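You operate a simulated robot arm through the tools that you are given. There is no shell and no other tool.

You run a simulated robot arm. Do the job below in one go: nothing can be reset, and whatever is moved stays where it is left.

TASK
Clear the heater, set its dial to LOW and switch it on.
Fine: the towel and gloves go in the tray first; it stays on; at HIGH its grille passes 55 C, so do not touch it.

Only the result counts: the job must be done as asked and must still hold three seconds after the hand-in. Knocking over, shifting, dropping, spilling or breaking anything else fails it. Flat cloth is picked up by pressing the open fingertips on it (5 to 10 N) and closing them slowly along it; thin cloth reads only 2 to 8 mm in the jaws.

THE ROBOT
A 6-joint arm with a two-finger parallel gripper, fixed in place. Base frame: the origin is on the floor under the middle of its stand, x ahead of it, y to its left, z up. Readings come in mm, rad, newtons and seconds.
With the tool pointing down near the work surface it reaches from about 180 to 640 mm from the base axis. Its first joint turns from -1.152 to 1.152 rad. Payload 2.9 kg.
The TCP is the grasp point between the finger pads, 30 mm short of the fingertips. In the tool frame z runs along the fingers and y along their closing line. The gripper opens to 110 mm. The fingers are 20 mm wide and 10 mm thick; the gripper's body (48 by 112 mm) begins 55 mm behind the TCP.
Orientation is that of the tool frame in the base frame, as [roll, pitch, yaw] about the fixed x, y, z axes, in that order (R = Rz(yaw) Ry(pitch) Rx(roll)). With the fingers straight down and closing along the base's y, the tool's x points along the base's -x, its y along +y and its z along -z.

THE INTERFACE
- The arm moves only by the tool send_rows. Its argument "motion" is a list of rows, each a list of 7 numbers: the shift along the base's x, y, z in mm, then the turn, a rotation vector about the base's x, y, z in rad, then the closure, from 0 (fully open) to 1 (shut). In form: [[x, y, z, wx, wy, wz, jaw], ...]. A call has 1 to 20 rows; each row is the pose to reach, as a shift and turn from the pose commanded when the call began. A row lasts 0.2 s, in which the tool goes at most 50 mm and 0.15 rad; a call with a longer step from one row to the next is refused whole, and so is a gripper value outside its range. A pose out of reach is approached as far as the arm can. The call stops where the force on the tool passes 50 N (or 10 N more than at its start, if that is more) or the arm is blocked; 0.2 s more then pass. Each finger travels about 108 mm/s and halts on what it meets, pressing with about 34 N; the grip force reading is that of the motor and also rises with nothing between the fingers. The clock runs only during rows and for 0.2 s after the last one: add rows that repeat a pose to give the fingers time. It gives the time, the measured TCP pose, the force on the tool (base axes), the opening and the grip force at its end, in the units of the frame above (readings bear some noise), with the torque about the TCP (base axes, N m) and any sound that the robot's microphone picked up.
- Cameras (640 x 400 px; columns grow to the right, rows downward): "scene" is fixed at [55.8, 420.4, 1380]; the picture's right is [-0.91, -0.41, 0.00], its down [-0.25, 0.55, -0.80] and it looks along [0.33, -0.73, -0.60] (base axes); focal length 320 px, centre (320, 200). "wrist" rides on the gripper at [72, 17, -103] in the tool frame; the picture's right is [-0.23, 0.97, 0.00], its down [-0.76, -0.18, -0.62] and it looks along [-0.61, -0.14, 0.78] (tool axes); focal length 222 px, centre (320, 200). There is no depth. A picture from a camera that has moved, and an enlarged one, comes with that camera's place and axes in the base frame and with its lens.
- get_image(camera): a new picture of that camera. No time passes.
- inspect(camera, box): a new picture of the part [left, top, right, bottom] of that camera's present view, enlarged. No time passes.
- sign_off(): hands the job in; it is judged then, once.

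Nothing tells you positions but the pictures and the camera data. Unless the task says otherwise, let go and move clear before handing in.

The tools are called after ">>>" as name(argument=value, ...) on one line, values as JSON. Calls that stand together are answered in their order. send_rows: Moves the arm, as the interface text tells. Its arguments: {"type":"object","properties":{"motion":{"type":"array"}},"required":["motion"]} The other tools are called the same way: get_image (camera) takes a picture; inspect (camera, box) takes an enlarged picture of a part of a camera's view; sign_off () hands the job in.

At the start:

```text
time_s: 0.0
eef_pos: [489.9, -47.0, 1011.5]
orientation: [-3.14, -0.001, 3.14]
ft_force: [0.2, -0.2, -0.2]
moment: [0.0, -0.02, -0.01]
grip_width: 109.9
gripper_force: 0.0
```

scene: 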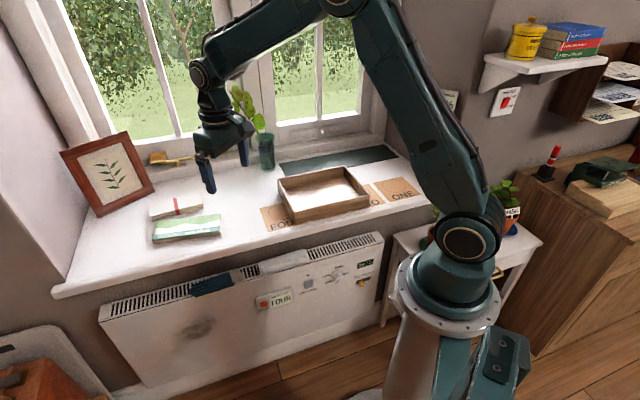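
wrist: 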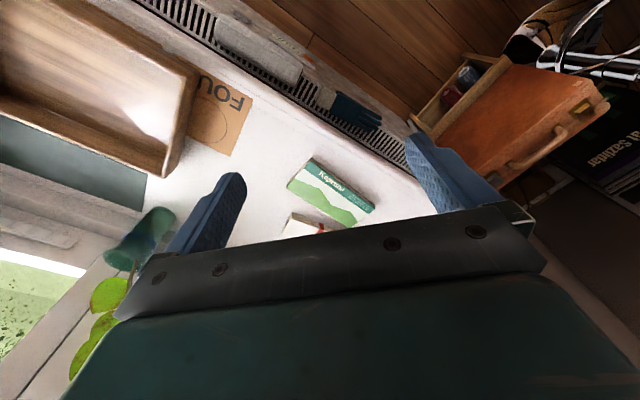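

I see a window sill with a tray, a heater below it with something dark (gloves) and something light (towel) over the grille, and controls on its front. I'll enlarge several parts before moving.

>>> inspect(camera="scene", box=[90, 220, 400, 390])

>>> inspect(camera="scene", box=[240, 240, 400, 320])

>>> inspect(camera="scene", box=[240, 130, 440, 250])

>>> inspect(camera="wrist", box=[140, 0, 460, 200])

>>> inspect(camera="scene", box=[340, 240, 400, 300])

```text
2.06 times, centred on (245, 305) of scene
camera zoom: at [55.8, 420.4, 1380.0], right [-0.91, -0.41, 0.0], down [-0.25, 0.55, -0.8], along [0.33, -0.73, -0.6], focal length 662 px, centre (475, -17)
```

zoom: 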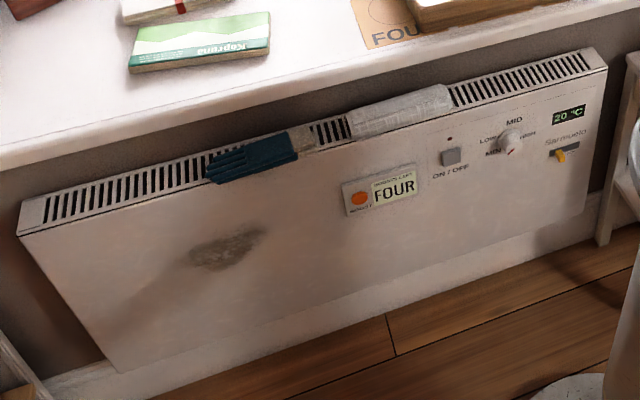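

```text
4.00 times, centred on (320, 280) of scene
camera zoom: at [55.8, 420.4, 1380.0], right [-0.91, -0.41, 0.0], down [-0.25, 0.55, -0.8], along [0.33, -0.73, -0.6], focal length 1282 px, centre (320, -120)
```

zoom: 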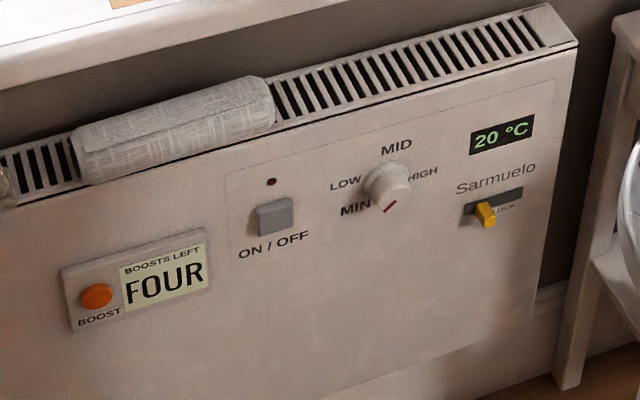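

```text
3.20 times, centred on (340, 190) of scene
camera zoom: at [55.8, 420.4, 1380.0], right [-0.91, -0.41, 0.0], down [-0.25, 0.55, -0.8], along [0.33, -0.73, -0.6], focal length 1026 px, centre (256, 232)
```

zoom: 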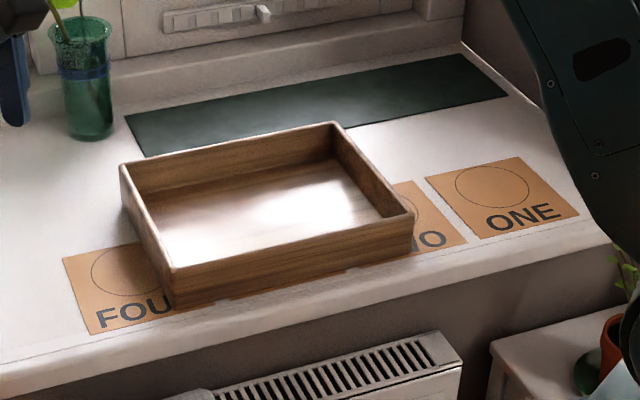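

```text
2.00 times, centred on (300, 100) of wrist
camera zoom: at [417.5, -29.0, 1114.5], right [0.23, 0.97, 0.0], down [0.76, -0.18, 0.62], along [0.61, -0.14, -0.78], focal length 444 px, centre (360, 400)
```

zoom: 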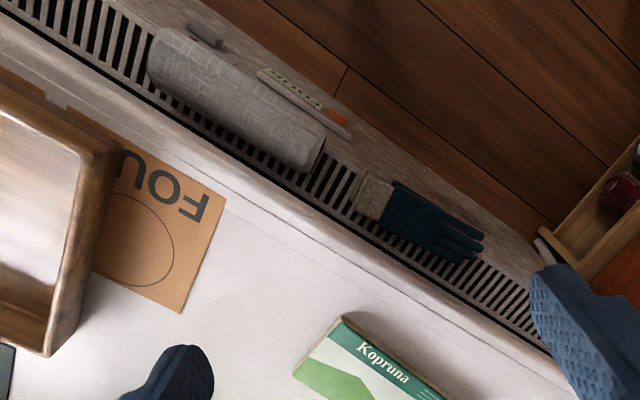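

```text
6.67 times, centred on (370, 270) of scene
camera zoom: at [55.8, 420.4, 1380.0], right [-0.91, -0.41, 0.0], down [-0.25, 0.55, -0.8], along [0.33, -0.73, -0.6], focal length 2137 px, centre (-13, -267)
```

zoom: 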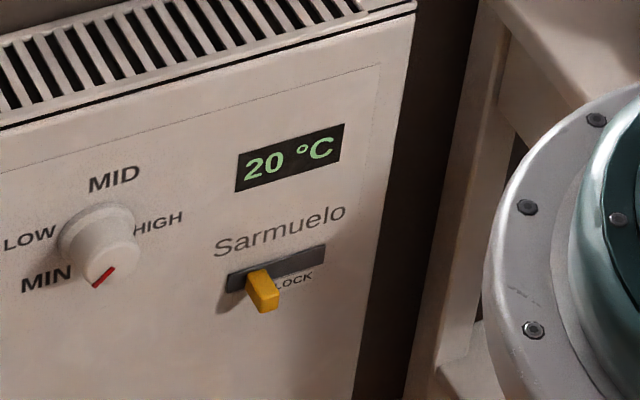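

The sill top is at about z 720. The heater front is roughly 405 mm from the base towards -45°, with the dial and ON/OFF button near z 505. I'll move the hand back in front of the heater, turn it square to the wall, and look with the wrist camera.

>>> send_rows(motion=[[-25.7, -7.4, -21.1, 0, 0, -0.0785, 0], [-51.4, -14.8, -42.2, 0, 0, -0.157, 0], [-77.1, -22.2, -63.3, 0, 0, -0.2355, 0], [-102.8, -29.6, -84.4, 0, 0, -0.314, 0], [-128.5, -37, -105.5, 0, 0, -0.3925, 0], [-154.2, -44.4, -126.6, 0, 0, -0.471, 0], [-179.9, -51.8, -147.7, 0, 0, -0.5495, 0], [-205.6, -59.2, -168.8, 0, 0, -0.628, 0], [-231.3, -66.6, -189.9, 0, 0, -0.7065, 0], [-257, -74, -211, 0, 0, -0.785, 0], [-257, -74, -211, 0, 0, -0.785, 0]])

```text
time_s: 2.4
eef_pos: [230.2, -121.9, 797.6]
orientation: [-3.14, 0.001, 2.356]
ft_force: [0.1, -0.2, 0.2]
moment: [-0.02, 0.01, -0.01]
grip_width: 110.2
gripper_force: 0.1
```

The arm is in place in front of the heater with no contact. Next I take pictures from both cameras.

>>> get_image(camera="wrist")

>>> get_image(camera="scene")

```text
taken
camera wrist: at [191.0, -56.8, 901.2], right [0.85, 0.53, 0.0], down [0.41, -0.66, 0.62], along [0.33, -0.53, -0.78], focal length 222 px, centre (320, 200)
```

wrist: 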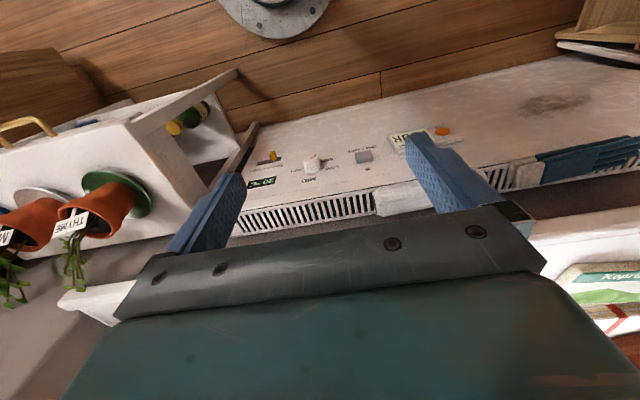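

```text
taken
```

scene: 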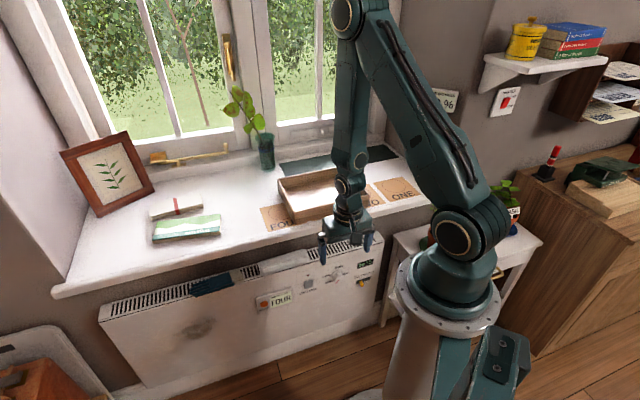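

The wrist camera sees the heater front upside down between the fingers. I'll enlarge the controls, the towel and the gloves to fix their positions.

>>> inspect(camera="wrist", box=[230, 110, 470, 250])

>>> inspect(camera="wrist", box=[360, 90, 640, 260])

>>> inspect(camera="scene", box=[160, 220, 340, 320])

>>> inspect(camera="scene", box=[380, 190, 540, 290])

```text
2.67 times, centred on (350, 180) of wrist
camera zoom: at [191.0, -56.8, 901.2], right [0.85, 0.53, 0.0], down [0.41, -0.66, 0.62], along [0.33, -0.53, -0.78], focal length 592 px, centre (240, 253)
```

zoom: 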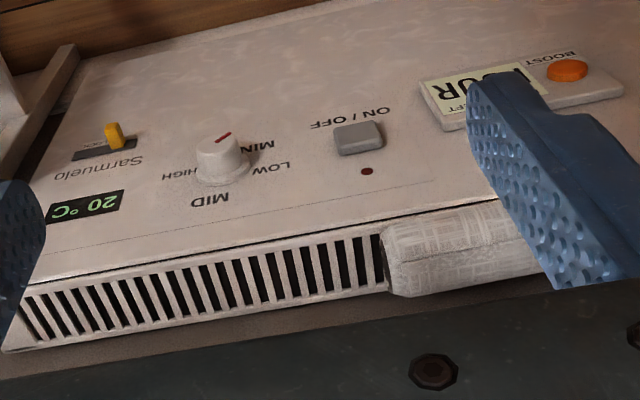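

```text
2.29 times, centred on (500, 175) of wrist
camera zoom: at [191.0, -56.8, 901.2], right [0.85, 0.53, 0.0], down [0.41, -0.66, 0.62], along [0.33, -0.53, -0.78], focal length 508 px, centre (-91, 257)
```

zoom: 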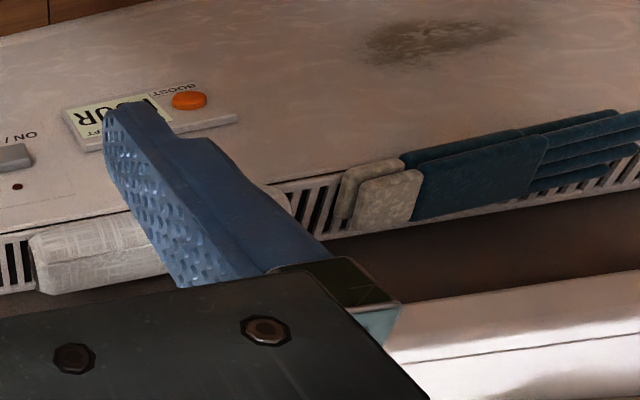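

```text
3.56 times, centred on (250, 270) of scene
camera zoom: at [55.8, 420.4, 1380.0], right [-0.91, -0.41, 0.0], down [-0.25, 0.55, -0.8], along [0.33, -0.73, -0.6], focal length 1140 px, centre (569, -49)
```

zoom: 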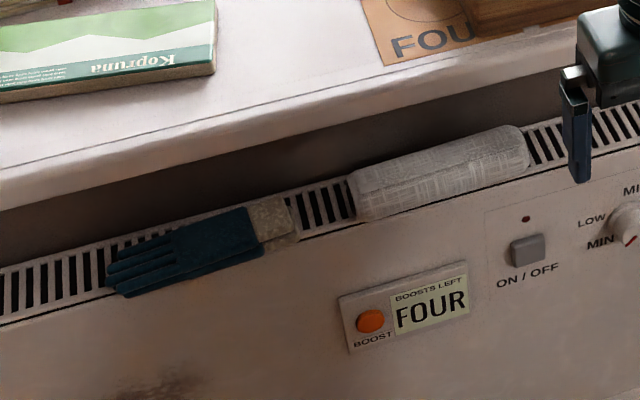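

```text
4.00 times, centred on (460, 240) of scene
camera zoom: at [55.8, 420.4, 1380.0], right [-0.91, -0.41, 0.0], down [-0.25, 0.55, -0.8], along [0.33, -0.73, -0.6], focal length 1282 px, centre (-240, 40)
```

zoom: 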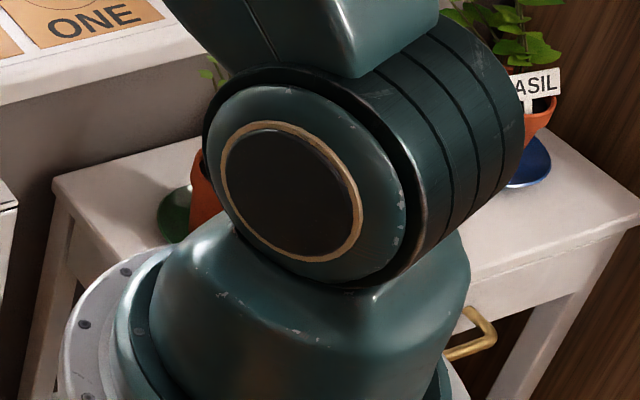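

Top of the heater is about z 612, spanning about 405 to 459 mm out, with the towel and gloves on it. The sill edge starts about 466 mm out. I'll go lower and closer to the towel for a second viewpoint.

>>> send_rows(motion=[[20, 8, -13, 0, 0, 0, 0], [40, 17, -27, 0, 0, 0, 0], [60, 25, -40, 0, 0, 0, 0], [80, 34, -54, 0, 0, 0, 0], [100, 42, -67, 0, 0, 0, 0], [120.7, 50.3, -80.5, 0, 0, 0, 0], [120.7, 50.3, -80.5, 0, 0, 0, 0]])

>>> get_image(camera="wrist")

>>> inspect(camera="scene", box=[160, 200, 400, 340])

```text
time_s: 4.0
eef_pos: [352.3, -70.4, 720.4]
orientation: [-3.141, 0.001, 2.356]
ft_force: [0.5, 1.1, -0.7]
moment: [0.01, 0.01, -0.02]
grip_width: 109.8
gripper_force: 0.0
```

```text
taken
camera wrist: at [314.0, -5.8, 822.7], right [0.85, 0.53, 0.0], down [0.41, -0.66, 0.62], along [0.33, -0.53, -0.78], focal length 222 px, centre (320, 200)
```

wrist: 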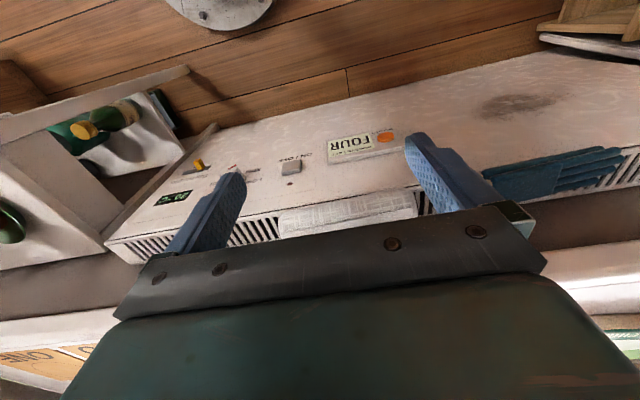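

```text
2.67 times, centred on (280, 270) of scene
camera zoom: at [55.8, 420.4, 1380.0], right [-0.91, -0.41, 0.0], down [-0.25, 0.55, -0.8], along [0.33, -0.73, -0.6], focal length 855 px, centre (427, 13)
```

zoom: 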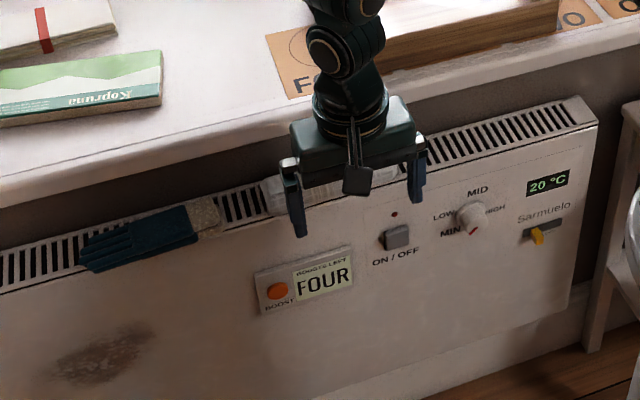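

The towel sits directly ahead between the fingers. I'll enlarge this view for exact pixel positions.

>>> inspect(camera="wrist", box=[230, 120, 430, 245])

>>> inspect(camera="wrist", box=[440, 120, 640, 245])

>>> inspect(camera="wrist", box=[90, 120, 290, 245])

```text
3.20 times, centred on (330, 182) of wrist
camera zoom: at [314.0, -5.8, 822.7], right [0.85, 0.53, 0.0], down [0.41, -0.66, 0.62], along [0.33, -0.53, -0.78], focal length 711 px, centre (288, 256)
```

zoom: 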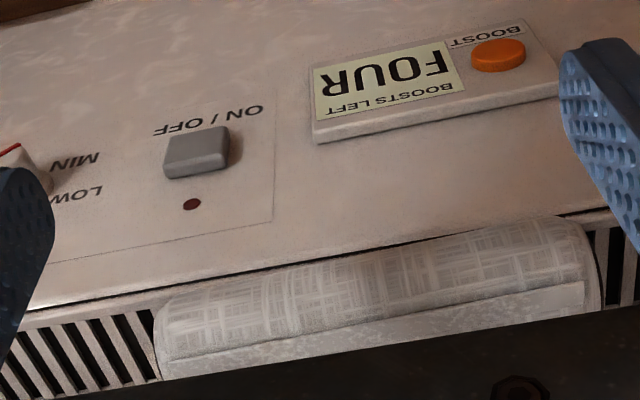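

```text
3.20 times, centred on (540, 182) of wrist
camera zoom: at [314.0, -5.8, 822.7], right [0.85, 0.53, 0.0], down [0.41, -0.66, 0.62], along [0.33, -0.53, -0.78], focal length 711 px, centre (-384, 256)
```

zoom: 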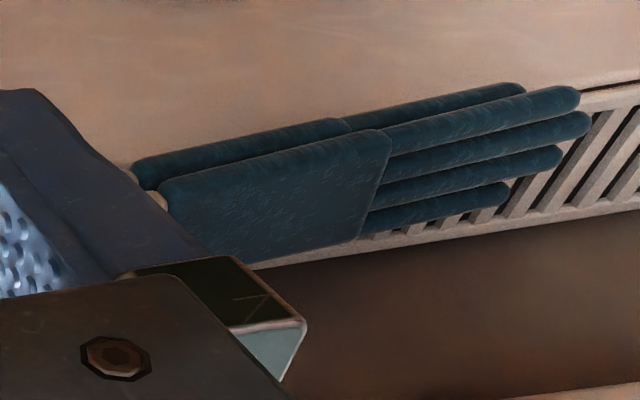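

```text
3.20 times, centred on (190, 182) of wrist
camera zoom: at [314.0, -5.8, 822.7], right [0.85, 0.53, 0.0], down [0.41, -0.66, 0.62], along [0.33, -0.53, -0.78], focal length 711 px, centre (736, 256)
```

zoom: 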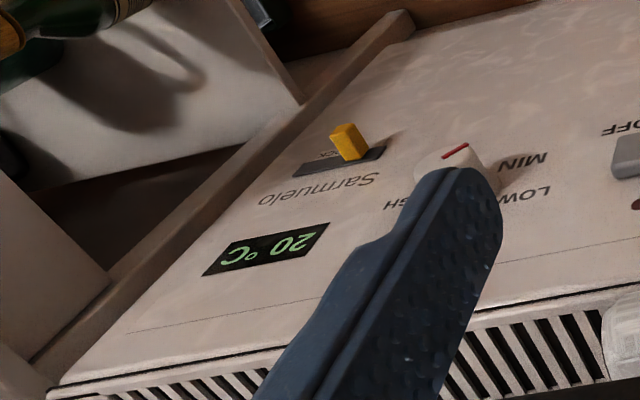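

Triangulation puts the towel at about 115–292 mm along the heater, centred near 203, and about 425 mm out. I'll move above its middle with the fingers part closed, still clear of the sill, and check.

>>> send_rows(motion=[[18, -17, 8, 0, 0, 0, 0.1], [36, -34, 12, 0, 0, 0, 0.2], [54, -52, 12, 0, 0, 0, 0.3], [72, -69, 12, 0, 0, 0, 0.4], [90.5, -86.3, 12, 0, 0, 0, 0.4], [90.5, -86.3, 0, 0, 0, 0, 0.4], [90.5, -86.3, -15, 0, 0, 0, 0.4], [90.5, -86.3, -15, 0, 0, 0, 0.4]])

>>> inspect(camera="scene", box=[200, 170, 360, 300])

>>> get_image(camera="wrist")

```text
time_s: 5.8
eef_pos: [443.6, -156.6, 705.4]
orientation: [3.141, 0.0, 2.357]
ft_force: [-2.1, 2.3, 1.2]
moment: [-0.12, -0.03, -0.11]
grip_width: 65.9
gripper_force: 0.0
```

```text
3.08 times, centred on (280, 235) of scene
camera zoom: at [55.7, 420.4, 1380.0], right [-0.91, -0.41, 0.0], down [-0.25, 0.55, -0.8], along [0.33, -0.73, -0.6], focal length 986 px, centre (443, 92)
```

zoom: 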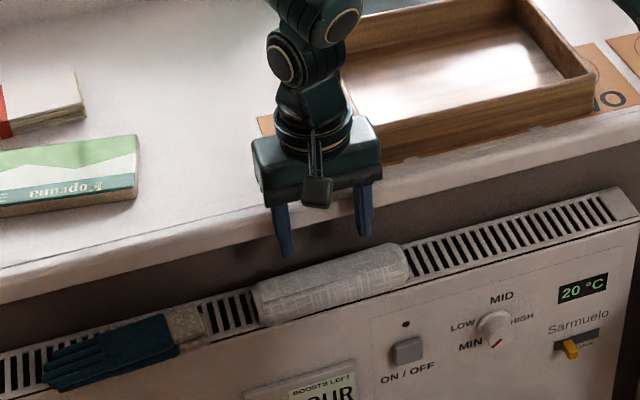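

```text
taken
camera wrist: at [404.5, -92.4, 807.6], right [0.85, 0.53, 0.0], down [0.41, -0.66, 0.62], along [0.33, -0.53, -0.78], focal length 222 px, centre (320, 200)
```

wrist: 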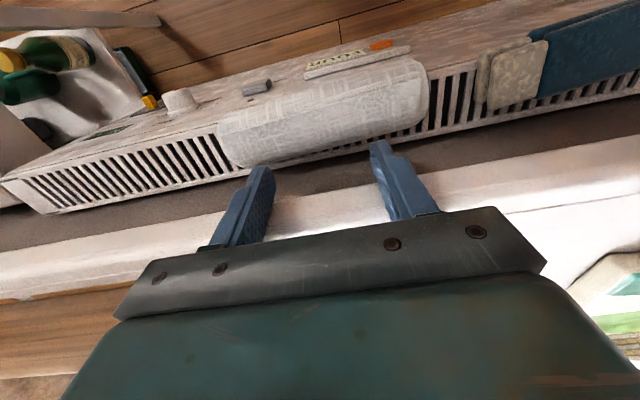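

The hand is over the towel, but the sill edge looks close behind the fingers. I'll enlarge to measure that clearance before going down.

>>> inspect(camera="wrist", box=[200, 40, 460, 220])

>>> inspect(camera="wrist", box=[0, 120, 240, 300])

>>> inspect(camera="scene", box=[240, 180, 330, 250])

>>> send_rows(motion=[[0, 0, 0, 0, 0, 0, 0.4]])

```text
2.22 times, centred on (330, 130) of wrist
camera zoom: at [404.5, -92.4, 807.6], right [0.85, 0.53, 0.0], down [0.41, -0.66, 0.62], along [0.33, -0.53, -0.78], focal length 494 px, centre (298, 356)
```

zoom: 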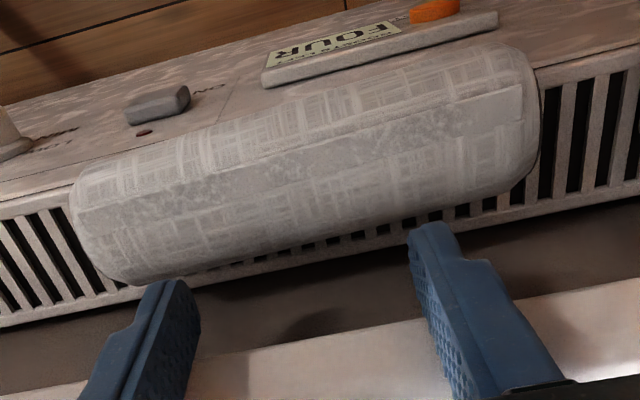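

```text
2.22 times, centred on (120, 210) of wrist
camera zoom: at [404.5, -92.4, 807.6], right [0.85, 0.53, 0.0], down [0.41, -0.66, 0.62], along [0.33, -0.53, -0.78], focal length 494 px, centre (764, 178)
```

zoom: 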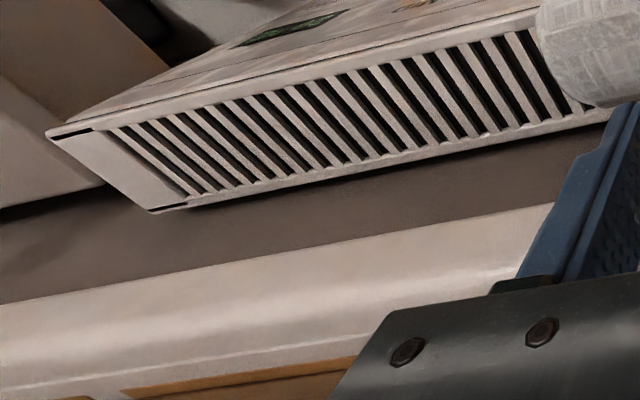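

```text
5.71 times, centred on (285, 215) of scene
camera zoom: at [55.7, 420.4, 1380.0], right [-0.91, -0.41, 0.0], down [-0.25, 0.55, -0.8], along [0.33, -0.73, -0.6], focal length 1832 px, centre (520, 114)
```

zoom: 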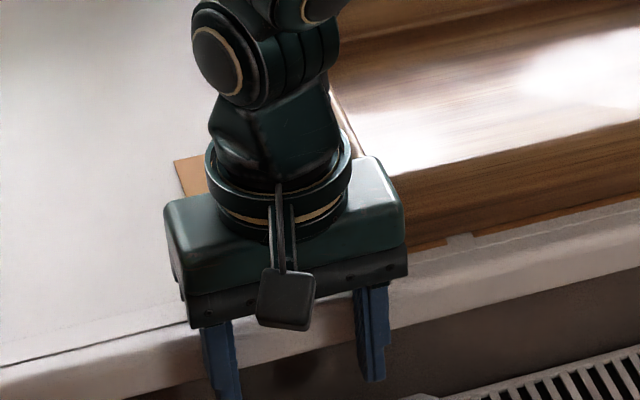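

```text
time_s: 6.2
eef_pos: [444.3, -157.4, 703.7]
orientation: [-3.141, 0.0, 2.359]
ft_force: [-2.1, 2.9, -0.7]
moment: [-0.02, -0.06, -0.09]
grip_width: 66.0
gripper_force: 0.1
```

A steady 3 N push away from the wall shows the right finger is just touching the sill front edge, so that edge is at about 436 mm. I'll back off towards the robot by 16 mm, tilt the tool slightly away from the sill, and check that the force clears.

>>> send_rows(motion=[[-6, 6, 0, 0, 0, 0, 0.4], [-11, 11, 0, 0, 0, 0, 0.4], [-11, 11, 0, -0.0707, -0.0707, 0, 0.4], [-11, 11, 0, -0.106, -0.106, 0, 0.4], [-11, 11, 0, -0.106, -0.106, 0, 0.4], [-11, 11, 0, -0.106, -0.106, 0, 0.4]])

>>> get_image(camera="wrist")

```text
time_s: 7.6
eef_pos: [433.6, -146.8, 705.4]
orientation: [-3.141, 0.149, 2.359]
ft_force: [-0.3, -0.1, -0.3]
moment: [-0.03, 0.02, -0.01]
grip_width: 66.2
gripper_force: 0.1
```

```text
taken
camera wrist: at [383.4, -71.0, 795.8], right [0.85, 0.53, 0.03], down [0.34, -0.59, 0.73], along [0.41, -0.61, -0.68], focal length 222 px, centre (320, 200)
```

wrist: 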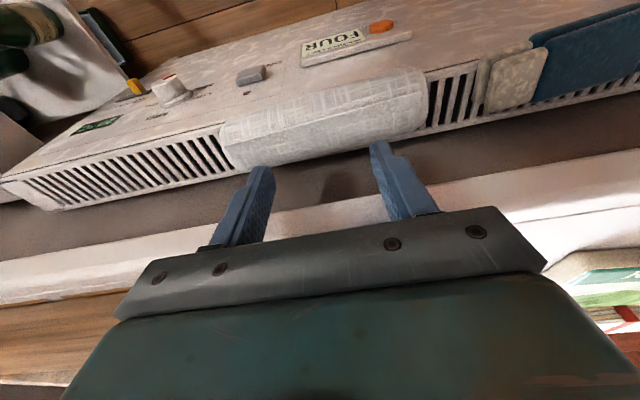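

The force is back to zero. Now I lower slowly onto the towel, watching for contact.

>>> send_rows(motion=[[0, 0, -6, 0, 0, 0, 0.4], [0, 0, -12, 0, 0, 0, 0.4], [0, 0, -18, 0, 0, 0, 0.4], [0, 0, -24, 0, 0, 0, 0.4], [0, 0, -28, 0, 0, 0, 0.4], [0, 0, -30, 0, 0, 0, 0.4], [0, 0, -30, 0, 0, 0, 0.4]])

>>> inspect(camera="scene", box=[220, 200, 340, 290])

>>> inspect(camera="wrist", box=[200, 60, 460, 220])

```text
time_s: 8.9
eef_pos: [434.8, -146.8, 681.5]
orientation: [-3.14, 0.15, 2.358]
ft_force: [-7.3, 3.6, 17.6]
moment: [0.37, 0.06, 0.06]
grip_width: 65.9
gripper_force: 0.1
stopped in row 6: the force on the tool passed its limit at 75 N (the readings are from after the stop); the commanded pose is now the measured one
```

```text
4.44 times, centred on (280, 245) of scene
camera zoom: at [55.4, 420.5, 1380.0], right [-0.91, -0.41, 0.0], down [-0.25, 0.55, -0.8], along [0.33, -0.73, -0.6], focal length 1425 px, centre (498, 0)
```

zoom: 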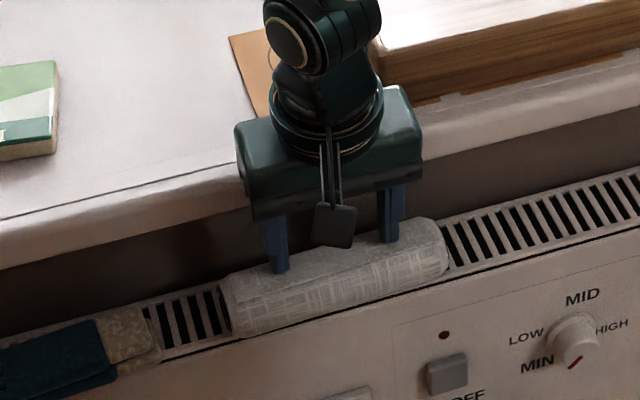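

```text
2.46 times, centred on (330, 140) of wrist
camera zoom: at [384.1, -71.8, 772.2], right [0.85, 0.53, 0.03], down [0.34, -0.59, 0.73], along [0.41, -0.61, -0.68], focal length 547 px, centre (295, 348)
```

zoom: 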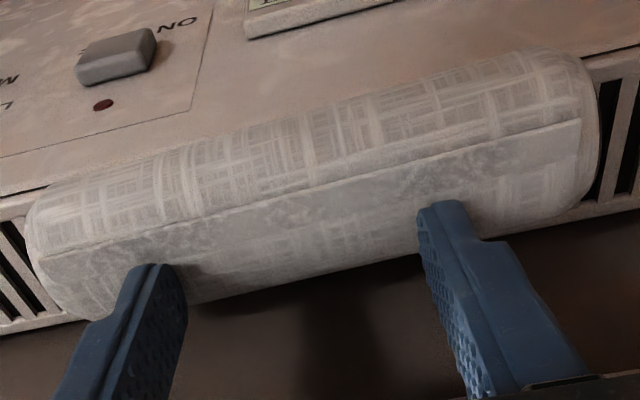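

Contact: the towel top is higher than I guessed, at about z 650, and the reading is 17 N. I'll ease up slightly to bring the press into the 5–10 N range.

>>> send_rows(motion=[[0, 0, 0.4, 0, 0, 0, 0.4], [0, 0, 0.4, 0, 0, 0, 0.4]])

```text
time_s: 9.5
eef_pos: [435.2, -147.0, 682.6]
orientation: [-3.139, 0.151, 2.358]
ft_force: [-8.4, 2.2, 19.5]
moment: [0.37, 0.16, -0.02]
grip_width: 66.0
gripper_force: 0.1
```

Still about 19 N, so I'll raise in small steps until it reads under 10 N.

>>> send_rows(motion=[[0, 0, 0.6, 0, 0, 0, 0.4], [0, 0, 1.2, 0, 0, 0, 0.4], [0, 0, 1.2, 0, 0, 0, 0.4]])

```text
time_s: 10.3
eef_pos: [435.6, -146.1, 681.0]
orientation: [-3.141, 0.15, 2.357]
ft_force: [1.5, -0.5, 0.1]
moment: [-0.02, 0.01, -0.04]
grip_width: 66.3
gripper_force: 0.2
```

Contact is gone now, so the stiffness is about 16 N/mm. I'll lower by fractions of a millimetre to land in 5–10 N.

>>> send_rows(motion=[[0, 0, -0.3, 0, 0, 0, 0.4], [0, 0, -0.5, 0, 0, 0, 0.4], [0, 0, -0.5, 0, 0, 0, 0.4]])

```text
time_s: 11.1
eef_pos: [433.7, -144.9, 681.5]
orientation: [-3.139, 0.151, 2.359]
ft_force: [0.7, -0.1, 1.9]
moment: [0.06, -0.01, 0.02]
grip_width: 66.2
gripper_force: 0.5
```

>>> send_rows(motion=[[0, 0, -0.2, 0, 0, 0, 0.4], [0, 0, -0.4, 0, 0, 0, 0.4], [0, 0, -0.4, 0, 0, 0, 0.4]])

```text
time_s: 11.9
eef_pos: [434.2, -147.3, 680.5]
orientation: [-3.141, 0.153, 2.357]
ft_force: [-1.3, 1.4, 8.0]
moment: [0.23, -0.04, 0.08]
grip_width: 66.2
gripper_force: 0.1
```

The press reads 8 N, inside the range. Now I close the fingers slowly along the cloth.

>>> send_rows(motion=[[0, 0, 0, 0, 0, 0, 0.42], [0, 0, 0, 0, 0, 0, 0.44], [0, 0, 0, 0, 0, 0, 0.46], [0, 0, 0, 0, 0, 0, 0.48], [0, 0, 0, 0, 0, 0, 0.5], [0, 0, 0, 0, 0, 0, 0.52], [0, 0, 0, 0, 0, 0, 0.54], [0, 0, 0, 0, 0, 0, 0.56], [0, 0, 0, 0, 0, 0, 0.58], [0, 0, 0, 0, 0, 0, 0.6]])

>>> inspect(camera="wrist", box=[200, 60, 460, 220])

```text
time_s: 14.1
eef_pos: [433.6, -146.2, 681.7]
orientation: [3.14, 0.151, 2.359]
ft_force: [2.7, 1.2, 13.0]
moment: [0.17, -0.12, -0.01]
grip_width: 48.6
gripper_force: 4.6
```

```text
2.46 times, centred on (330, 140) of wrist
camera zoom: at [384.6, -71.8, 772.1], right [0.85, 0.53, 0.03], down [0.34, -0.59, 0.73], along [0.41, -0.61, -0.68], focal length 547 px, centre (295, 348)
```

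zoom: 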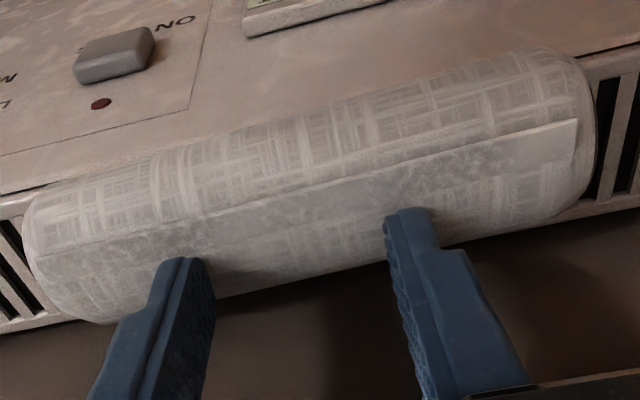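

The fingers are dragging along the cloth but force rose to 13 N. I'll ease up 0.25 mm and keep closing slowly.

>>> send_rows(motion=[[0, 0, 0.25, 0, 0, 0, 0.6], [0, 0, 0.25, 0, 0, 0, 0.6]])

```text
time_s: 14.7
eef_pos: [434.1, -147.7, 680.9]
orientation: [-3.141, 0.15, 2.358]
ft_force: [2.0, 2.0, 11.5]
moment: [0.12, -0.09, 0.01]
grip_width: 47.9
gripper_force: 3.8
```

>>> send_rows(motion=[[0, 0, 0.2, 0, 0, 0, 0.62], [0, 0, 0.2, 0, 0, 0, 0.64], [0, 0, 0.2, 0, 0, 0, 0.66], [0, 0, 0.2, 0, 0, 0, 0.68], [0, 0, 0.2, 0, 0, 0, 0.7], [0, 0, 0.2, 0, 0, 0, 0.72], [0, 0, 0.2, 0, 0, 0, 0.74], [0, 0, 0.2, 0, 0, 0, 0.76]])

```text
time_s: 16.5
eef_pos: [434.6, -147.4, 682.1]
orientation: [-3.14, 0.151, 2.36]
ft_force: [2.6, 2.6, 12.4]
moment: [0.19, -0.07, -0.05]
grip_width: 30.5
gripper_force: 4.2
```

The opening is shrinking steadily (30 mm) with about 12 N of press. I'll ease up a little more and carry on closing.

>>> send_rows(motion=[[0, 0, 0.25, 0, 0, 0, 0.78], [0, 0, 0.25, 0, 0, 0, 0.8], [0, 0, 0.25, 0, 0, 0, 0.82], [0, 0, 0.25, 0, 0, 0, 0.84], [0, 0, 0.25, 0, 0, 0, 0.86], [0, 0, 0.25, 0, 0, 0, 0.88], [0, 0, 0.25, 0, 0, 0, 0.9], [0, 0, 0.25, 0, 0, 0, 0.92], [0, 0, 0.25, 0, 0, 0, 0.94], [0, 0, 0.25, 0, 0, 0, 0.96], [0, 0, 0.25, 0, 0, 0, 0.98], [0, 0, 0.25, 0, 0, 0, 1], [0, 0, 0.25, 0, 0, 0, 1], [0, 0, 0.25, 0, 0, 0, 1]])

>>> inspect(camera="wrist", box=[200, 60, 460, 220])

```text
time_s: 19.5
eef_pos: [435.1, -147.6, 681.8]
orientation: [-3.14, 0.151, 2.358]
ft_force: [-0.1, 0.5, 0.4]
moment: [0.01, 0.0, -0.04]
grip_width: 0.0
gripper_force: 34.3
```

```text
2.46 times, centred on (330, 140) of wrist
camera zoom: at [384.4, -72.0, 772.8], right [0.85, 0.53, 0.03], down [0.34, -0.59, 0.73], along [0.41, -0.61, -0.68], focal length 547 px, centre (295, 348)
```

zoom: 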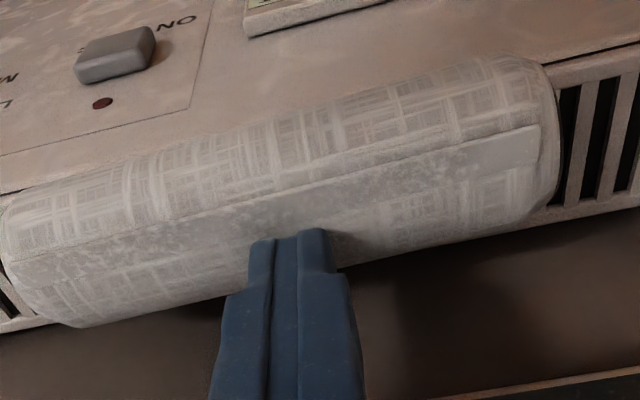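

The fingers shut fully without gathering cloth: the press was too hard and then too light. The towel slid about 12 mm towards the dial. I'll lift, stand the tool upright and look at the towel from its end before trying again.

>>> send_rows(motion=[[0, 0, 12, 0, 0, 0, 0.9], [0, 0, 30, 0.053, 0.053, 0, 0.7], [-4, 4, 50, 0.106, 0.106, 0, 0.5], [-8, 8, 70, 0.106, 0.106, 0, 0.4], [-8, 8, 80, 0.106, 0.106, 0, 0.4]])

>>> send_rows(motion=[[-10, -10, 0, 0, 0, 0.14, 0.4], [-20, -20, 0, 0, 0, 0.28, 0.4], [-32, -32, 0, 0, 0, 0.42, 0.4], [-44, -44, 0, 0, 0, 0.56, 0.4], [-56, -56, 0, 0, 0, 0.7, 0.4], [-68, -68, 0, 0, 0, 0.84, 0.4], [-80, -80, 0, 0, 0, 0.98, 0.4], [-92, -92, 0, 0, 0, 1.12, 0.4], [-104, -104, 0, 0, 0, 1.26, 0.4], [-116, -116, 0, 0, 0, 1.4, 0.4], [-128, -128, 0, 0, 0, 1.54, 0.4], [-128, -128, 0, 0, 0, 1.571, 0.4]])

>>> get_image(camera="wrist")

>>> get_image(camera="scene")

```text
time_s: 20.7
eef_pos: [425.7, -138.5, 761.7]
orientation: [-3.141, 0.002, 2.36]
ft_force: [-0.5, -0.2, 0.6]
moment: [-0.02, -0.01, 0.01]
grip_width: 66.1
gripper_force: 0.0
```

```text
time_s: 23.3
eef_pos: [298.5, -266.6, 762.0]
orientation: [-3.141, 0.002, -2.352]
ft_force: [-0.4, 0.9, 0.3]
moment: [0.0, 0.0, -0.04]
grip_width: 65.7
gripper_force: 0.1
```

```text
taken
camera wrist: at [234.5, -305.1, 864.7], right [-0.53, 0.85, 0.0], down [0.66, 0.41, 0.62], along [0.53, 0.33, -0.78], focal length 222 px, centre (320, 200)
```

wrist: 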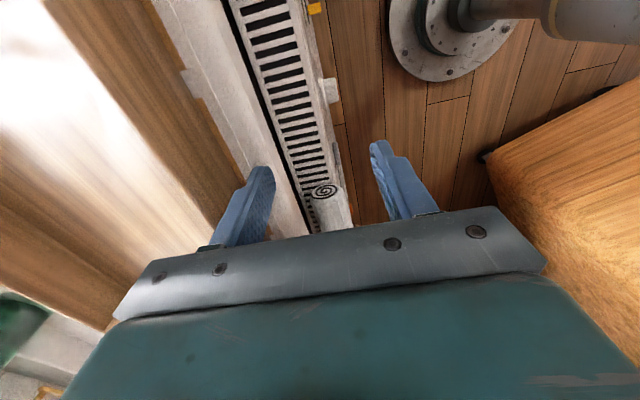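

```text
taken
```

scene: 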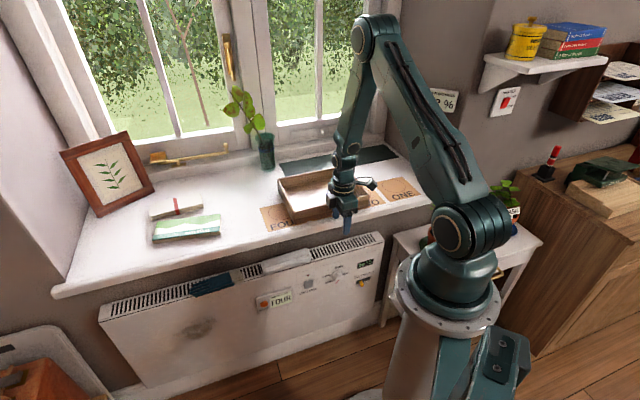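

The towel's near end shows a spiral: it is a rolled towel, not flat cloth, so it should be gripped across its thickness. I'll enlarge that end to measure it.

>>> inspect(camera="wrist", box=[250, 130, 410, 230])

>>> inspect(camera="scene", box=[220, 230, 340, 300])

```text
4.00 times, centred on (330, 180) of wrist
camera zoom: at [234.5, -305.1, 864.7], right [-0.53, 0.85, 0.0], down [0.66, 0.41, 0.62], along [0.53, 0.33, -0.78], focal length 888 px, centre (280, 280)
```

zoom: 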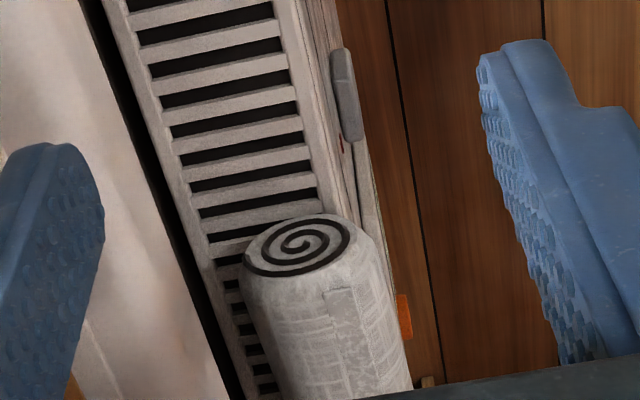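

```text
5.33 times, centred on (280, 265) of scene
camera zoom: at [55.8, 420.4, 1380.0], right [-0.91, -0.41, 0.0], down [-0.25, 0.55, -0.8], along [0.33, -0.73, -0.6], focal length 1710 px, centre (533, -147)
```

zoom: 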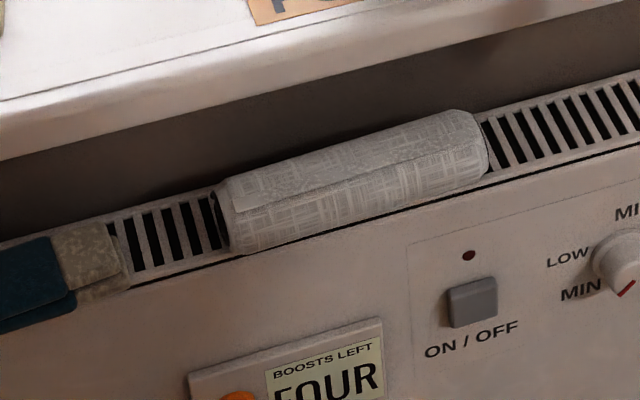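

The towel is a roll about 38 mm thick, centred about 415 mm out at z 631, spanning 115–270 mm along the heater. The sill blocks a vertical straddle. I'll tilt the tool 0.5 rad with the fingers pointing down towards the wall and closing across the roll, and move to a standoff.

>>> send_rows(motion=[[10, 16, 0, 0, 0, 0, 0.527], [22, 35, 0, -0.05, -0.05, 0, 0.527], [34, 54, 0, -0.1, -0.1, 0, 0.527], [46, 73, 0, -0.15, -0.15, 0, 0.527], [58, 92, 0, -0.2, -0.2, 0, 0.527], [70, 110, 0, -0.25, -0.25, 0, 0.527], [82, 129, -10, -0.3, -0.3, 0, 0.527], [92.9, 146.6, -20, -0.3536, -0.3536, 0, 0.527], [92.9, 146.6, -30, -0.3536, -0.3536, 0, 0.527], [92.9, 146.6, -30, -0.3536, -0.3536, 0, 0.527]])

>>> get_image(camera="wrist")

>>> inspect(camera="scene", box=[200, 180, 360, 290])

```text
time_s: 25.5
eef_pos: [391.7, -119.3, 731.3]
orientation: [-2.641, 0.0, -2.356]
ft_force: [0.4, -0.8, 0.4]
moment: [0.0, -0.05, 0.03]
grip_width: 51.9
gripper_force: 0.1
```

```text
taken
camera wrist: at [294.4, -123.6, 814.2], right [-0.44, 0.76, -0.47], down [0.44, 0.64, 0.63], along [0.78, 0.08, -0.62], focal length 222 px, centre (320, 200)
```

wrist: 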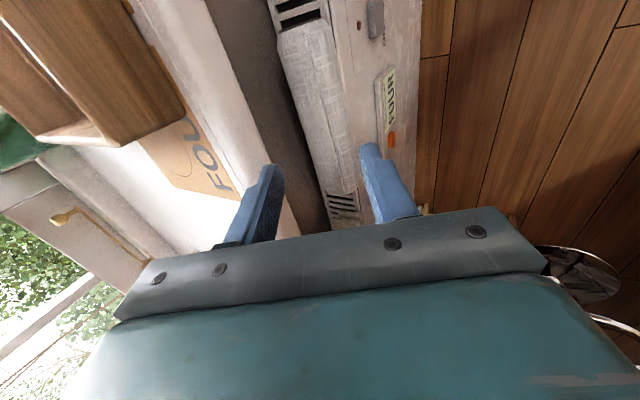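

```text
3.64 times, centred on (280, 235) of scene
camera zoom: at [55.8, 420.4, 1380.0], right [-0.91, -0.41, 0.0], down [-0.25, 0.55, -0.8], along [0.33, -0.73, -0.6], focal length 1166 px, centre (466, 73)
```

zoom: 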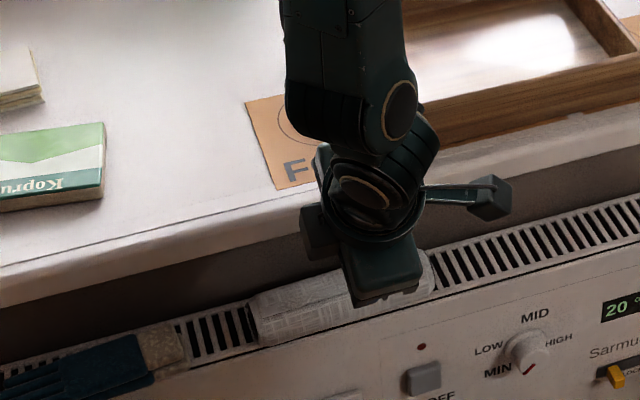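

The tool is tilted and the roll lies between the fingers in the wrist view. I'll enlarge to confirm the roll's centre line before advancing.

>>> inspect(camera="wrist", box=[230, 10, 430, 230])

```text
1.82 times, centred on (330, 120) of wrist
camera zoom: at [294.4, -123.6, 814.2], right [-0.44, 0.76, -0.47], down [0.44, 0.64, 0.63], along [0.78, 0.08, -0.62], focal length 404 px, centre (302, 346)
```

zoom: 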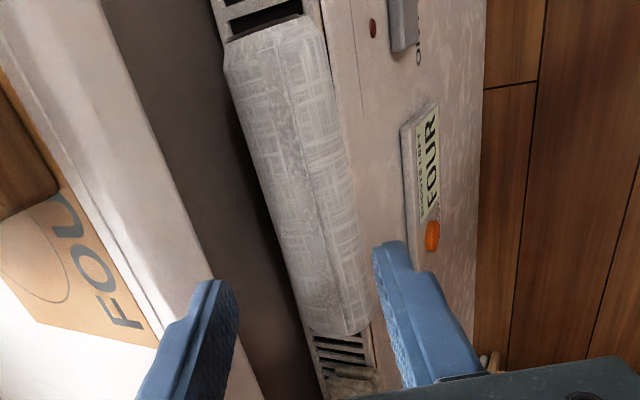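

The roll's axis is about 2–3 mm towards the robot from where I aimed, so I'll correct for that. I'll advance along the tool axis and stop 20 mm short to check.

>>> send_rows(motion=[[6, -1.5, -14, 0, 0, 0, 0.527], [11.6, -3, -27.4, 0, 0, 0, 0.527], [15, -6.4, -36, 0, 0, 0, 0.527], [18.4, -9.8, -45, 0, 0, 0, 0.527], [21.8, -13.2, -54, 0, 0, 0, 0.527], [25.2, -16.6, -62.6, 0, 0, 0, 0.527], [25.2, -16.6, -62.6, 0, 0, 0, 0.527]])

>>> inspect(camera="wrist", box=[230, 10, 430, 230])

>>> inspect(camera="scene", box=[220, 200, 340, 290])

```text
time_s: 27.1
eef_pos: [415.3, -139.8, 670.3]
orientation: [-2.642, -0.002, -2.355]
ft_force: [0.2, 0.9, -0.8]
moment: [-0.02, -0.02, 0.01]
grip_width: 52.0
gripper_force: 0.0
```

```text
1.82 times, centred on (330, 120) of wrist
camera zoom: at [318.9, -143.1, 752.0], right [-0.44, 0.76, -0.47], down [0.44, 0.64, 0.63], along [0.78, 0.08, -0.62], focal length 404 px, centre (302, 346)
```

zoom: 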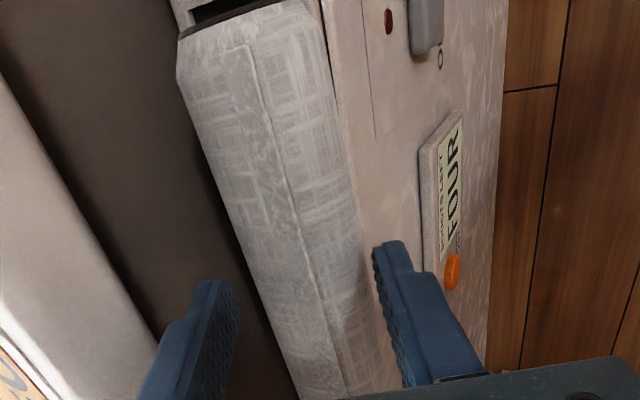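

```text
4.44 times, centred on (280, 245) of scene
camera zoom: at [55.8, 420.4, 1380.0], right [-0.91, -0.41, 0.0], down [-0.25, 0.55, -0.8], along [0.33, -0.73, -0.6], focal length 1425 px, centre (498, 0)
```

zoom: 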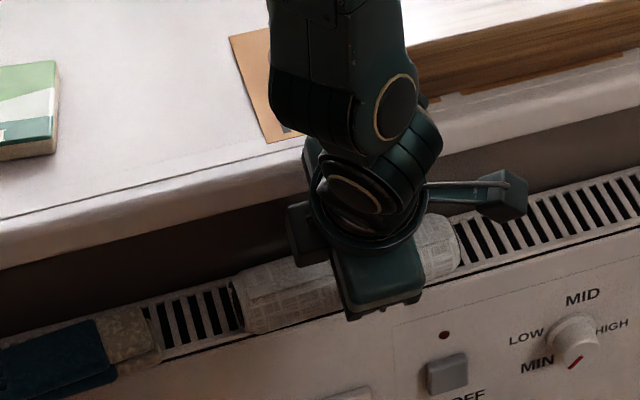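

The roll is wider across than I assumed, about 46 mm, and it sits closer to the front finger. I'll open to 66 mm, shift about 5 mm towards the robot, then advance the last stretch gently.

>>> send_rows(motion=[[-2.8, 2.8, -2.2, 0, 0, 0, 0.45], [-2.8, 2.8, -2.2, 0, 0, 0, 0.4], [-2.8, 2.8, -2.2, 0, 0, 0, 0.4], [-1, 1, -6.8, 0, 0, 0, 0.4], [1, -1, -12, 0, 0, 0, 0.4], [2.8, -2.8, -16.7, 0, 0, 0, 0.4], [2.8, -2.8, -16.7, 0, 0, 0, 0.4]])

>>> inspect(camera="wrist", box=[230, 10, 430, 230])

>>> inspect(camera="scene", box=[220, 200, 340, 290])

```text
time_s: 28.7
eef_pos: [418.8, -140.4, 652.2]
orientation: [-2.64, -0.001, -2.354]
ft_force: [-0.4, 0.7, -0.5]
moment: [-0.02, 0.0, -0.01]
grip_width: 65.7
gripper_force: 0.0
```

```text
1.82 times, centred on (330, 120) of wrist
camera zoom: at [321.8, -145.1, 734.6], right [-0.44, 0.76, -0.47], down [0.44, 0.64, 0.63], along [0.78, 0.08, -0.62], focal length 404 px, centre (302, 346)
```

zoom: 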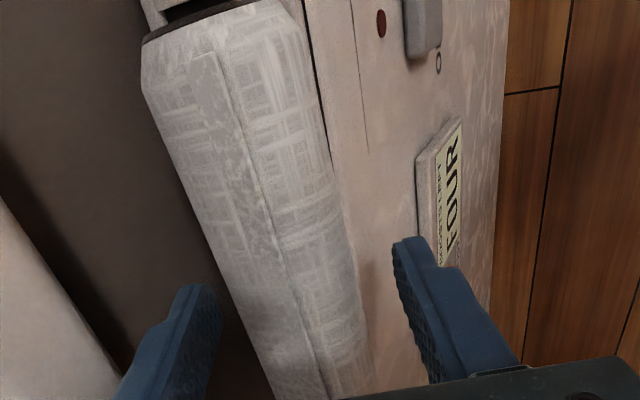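

```text
4.44 times, centred on (280, 245) of scene
camera zoom: at [55.8, 420.4, 1380.0], right [-0.91, -0.41, 0.0], down [-0.25, 0.55, -0.8], along [0.33, -0.73, -0.6], focal length 1425 px, centre (498, 0)
```

zoom: 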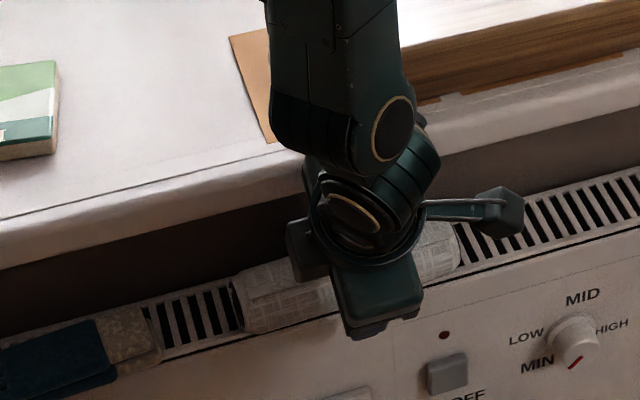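

No contact, and the roll is between the fingers with clearance on both sides. I'll advance 7 mm more and close gently.

>>> send_rows(motion=[[1.5, -1.5, -2.8, 0, 0, 0, 0.4], [3, -3, -5.6, 0, 0, 0, 0.4], [3, -3, -5.6, 0, 0, 0, 0.4]])

>>> send_rows(motion=[[0, 0, 0, 0, 0, 0, 0.44], [0, 0, 0, 0, 0, 0, 0.48], [0, 0, 0, 0, 0, 0, 0.52], [0, 0, 0, 0, 0, 0, 0.55], [0, 0, 0, 0, 0, 0, 0.58], [0, 0, 0, 0, 0, 0, 0.61], [0, 0, 0, 0, 0, 0, 0.64]])

>>> inspect(camera="wrist", box=[230, 10, 430, 230])

```text
time_s: 29.5
eef_pos: [422.0, -144.6, 646.5]
orientation: [-2.642, 0.001, -2.354]
ft_force: [0.5, 0.1, -0.8]
moment: [-0.01, 0.0, -0.03]
grip_width: 66.0
gripper_force: 0.0
```

```text
time_s: 31.1
eef_pos: [422.4, -144.4, 647.7]
orientation: [-2.637, 0.0, -2.352]
ft_force: [2.8, -3.3, 10.1]
moment: [-0.45, 0.08, 0.32]
grip_width: 45.2
gripper_force: 33.7
```

```text
1.82 times, centred on (330, 120) of wrist
camera zoom: at [325.7, -148.2, 729.3], right [-0.44, 0.76, -0.47], down [0.43, 0.64, 0.63], along [0.78, 0.08, -0.62], focal length 404 px, centre (302, 346)
```

zoom: 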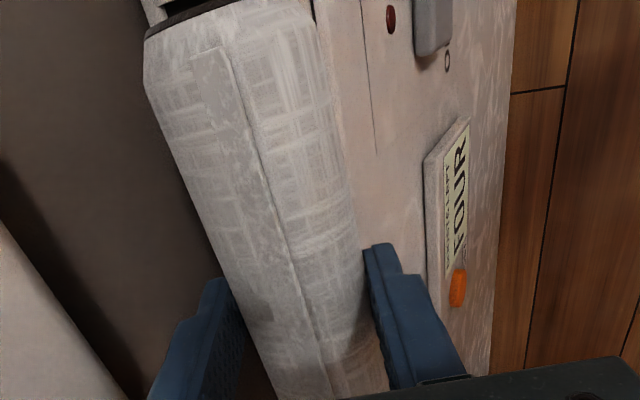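

The fingers stopped at 45 mm with a firm grip, so the roll is held. I'll lift back along the approach direction and check that it comes along.

>>> send_rows(motion=[[0, 0, 0, 0, 0, 0, 0.68], [-1.7, 1.7, 4.4, 0, 0, 0, 0.7], [-3.4, 3.4, 8.8, 0, 0, 0, 0.7], [-5.1, 5.1, 13.2, 0, 0, 0, 0.7], [-6.8, 6.8, 17.6, 0, 0, 0, 0.7], [-8.5, 8.5, 22, 0, 0, 0, 0.7], [-8.5, 8.5, 22, 0, 0, 0, 0.7]])

>>> inspect(camera="wrist", box=[230, 10, 430, 230])

>>> inspect(camera="scene", box=[200, 180, 360, 300])

```text
time_s: 32.7
eef_pos: [414.6, -133.2, 668.3]
orientation: [-2.64, 0.001, -2.355]
ft_force: [0.1, 0.1, -1.1]
moment: [0.0, 0.02, 0.0]
grip_width: 45.1
gripper_force: 33.4
```

```text
1.82 times, centred on (330, 120) of wrist
camera zoom: at [317.3, -138.4, 750.6], right [-0.44, 0.76, -0.47], down [0.44, 0.64, 0.63], along [0.78, 0.08, -0.62], focal length 404 px, centre (302, 346)
```

zoom: 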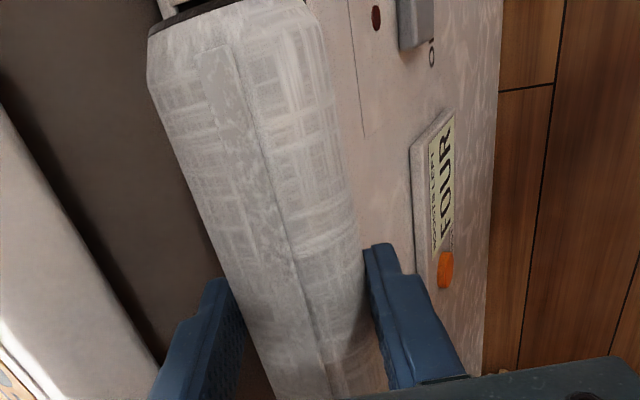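

```text
3.33 times, centred on (280, 240) of scene
camera zoom: at [55.8, 420.4, 1380.0], right [-0.91, -0.41, 0.0], down [-0.25, 0.55, -0.8], along [0.33, -0.73, -0.6], focal length 1068 px, centre (453, 67)
```

zoom: 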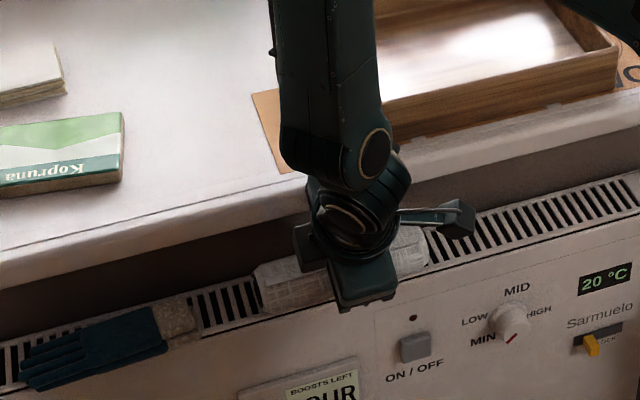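

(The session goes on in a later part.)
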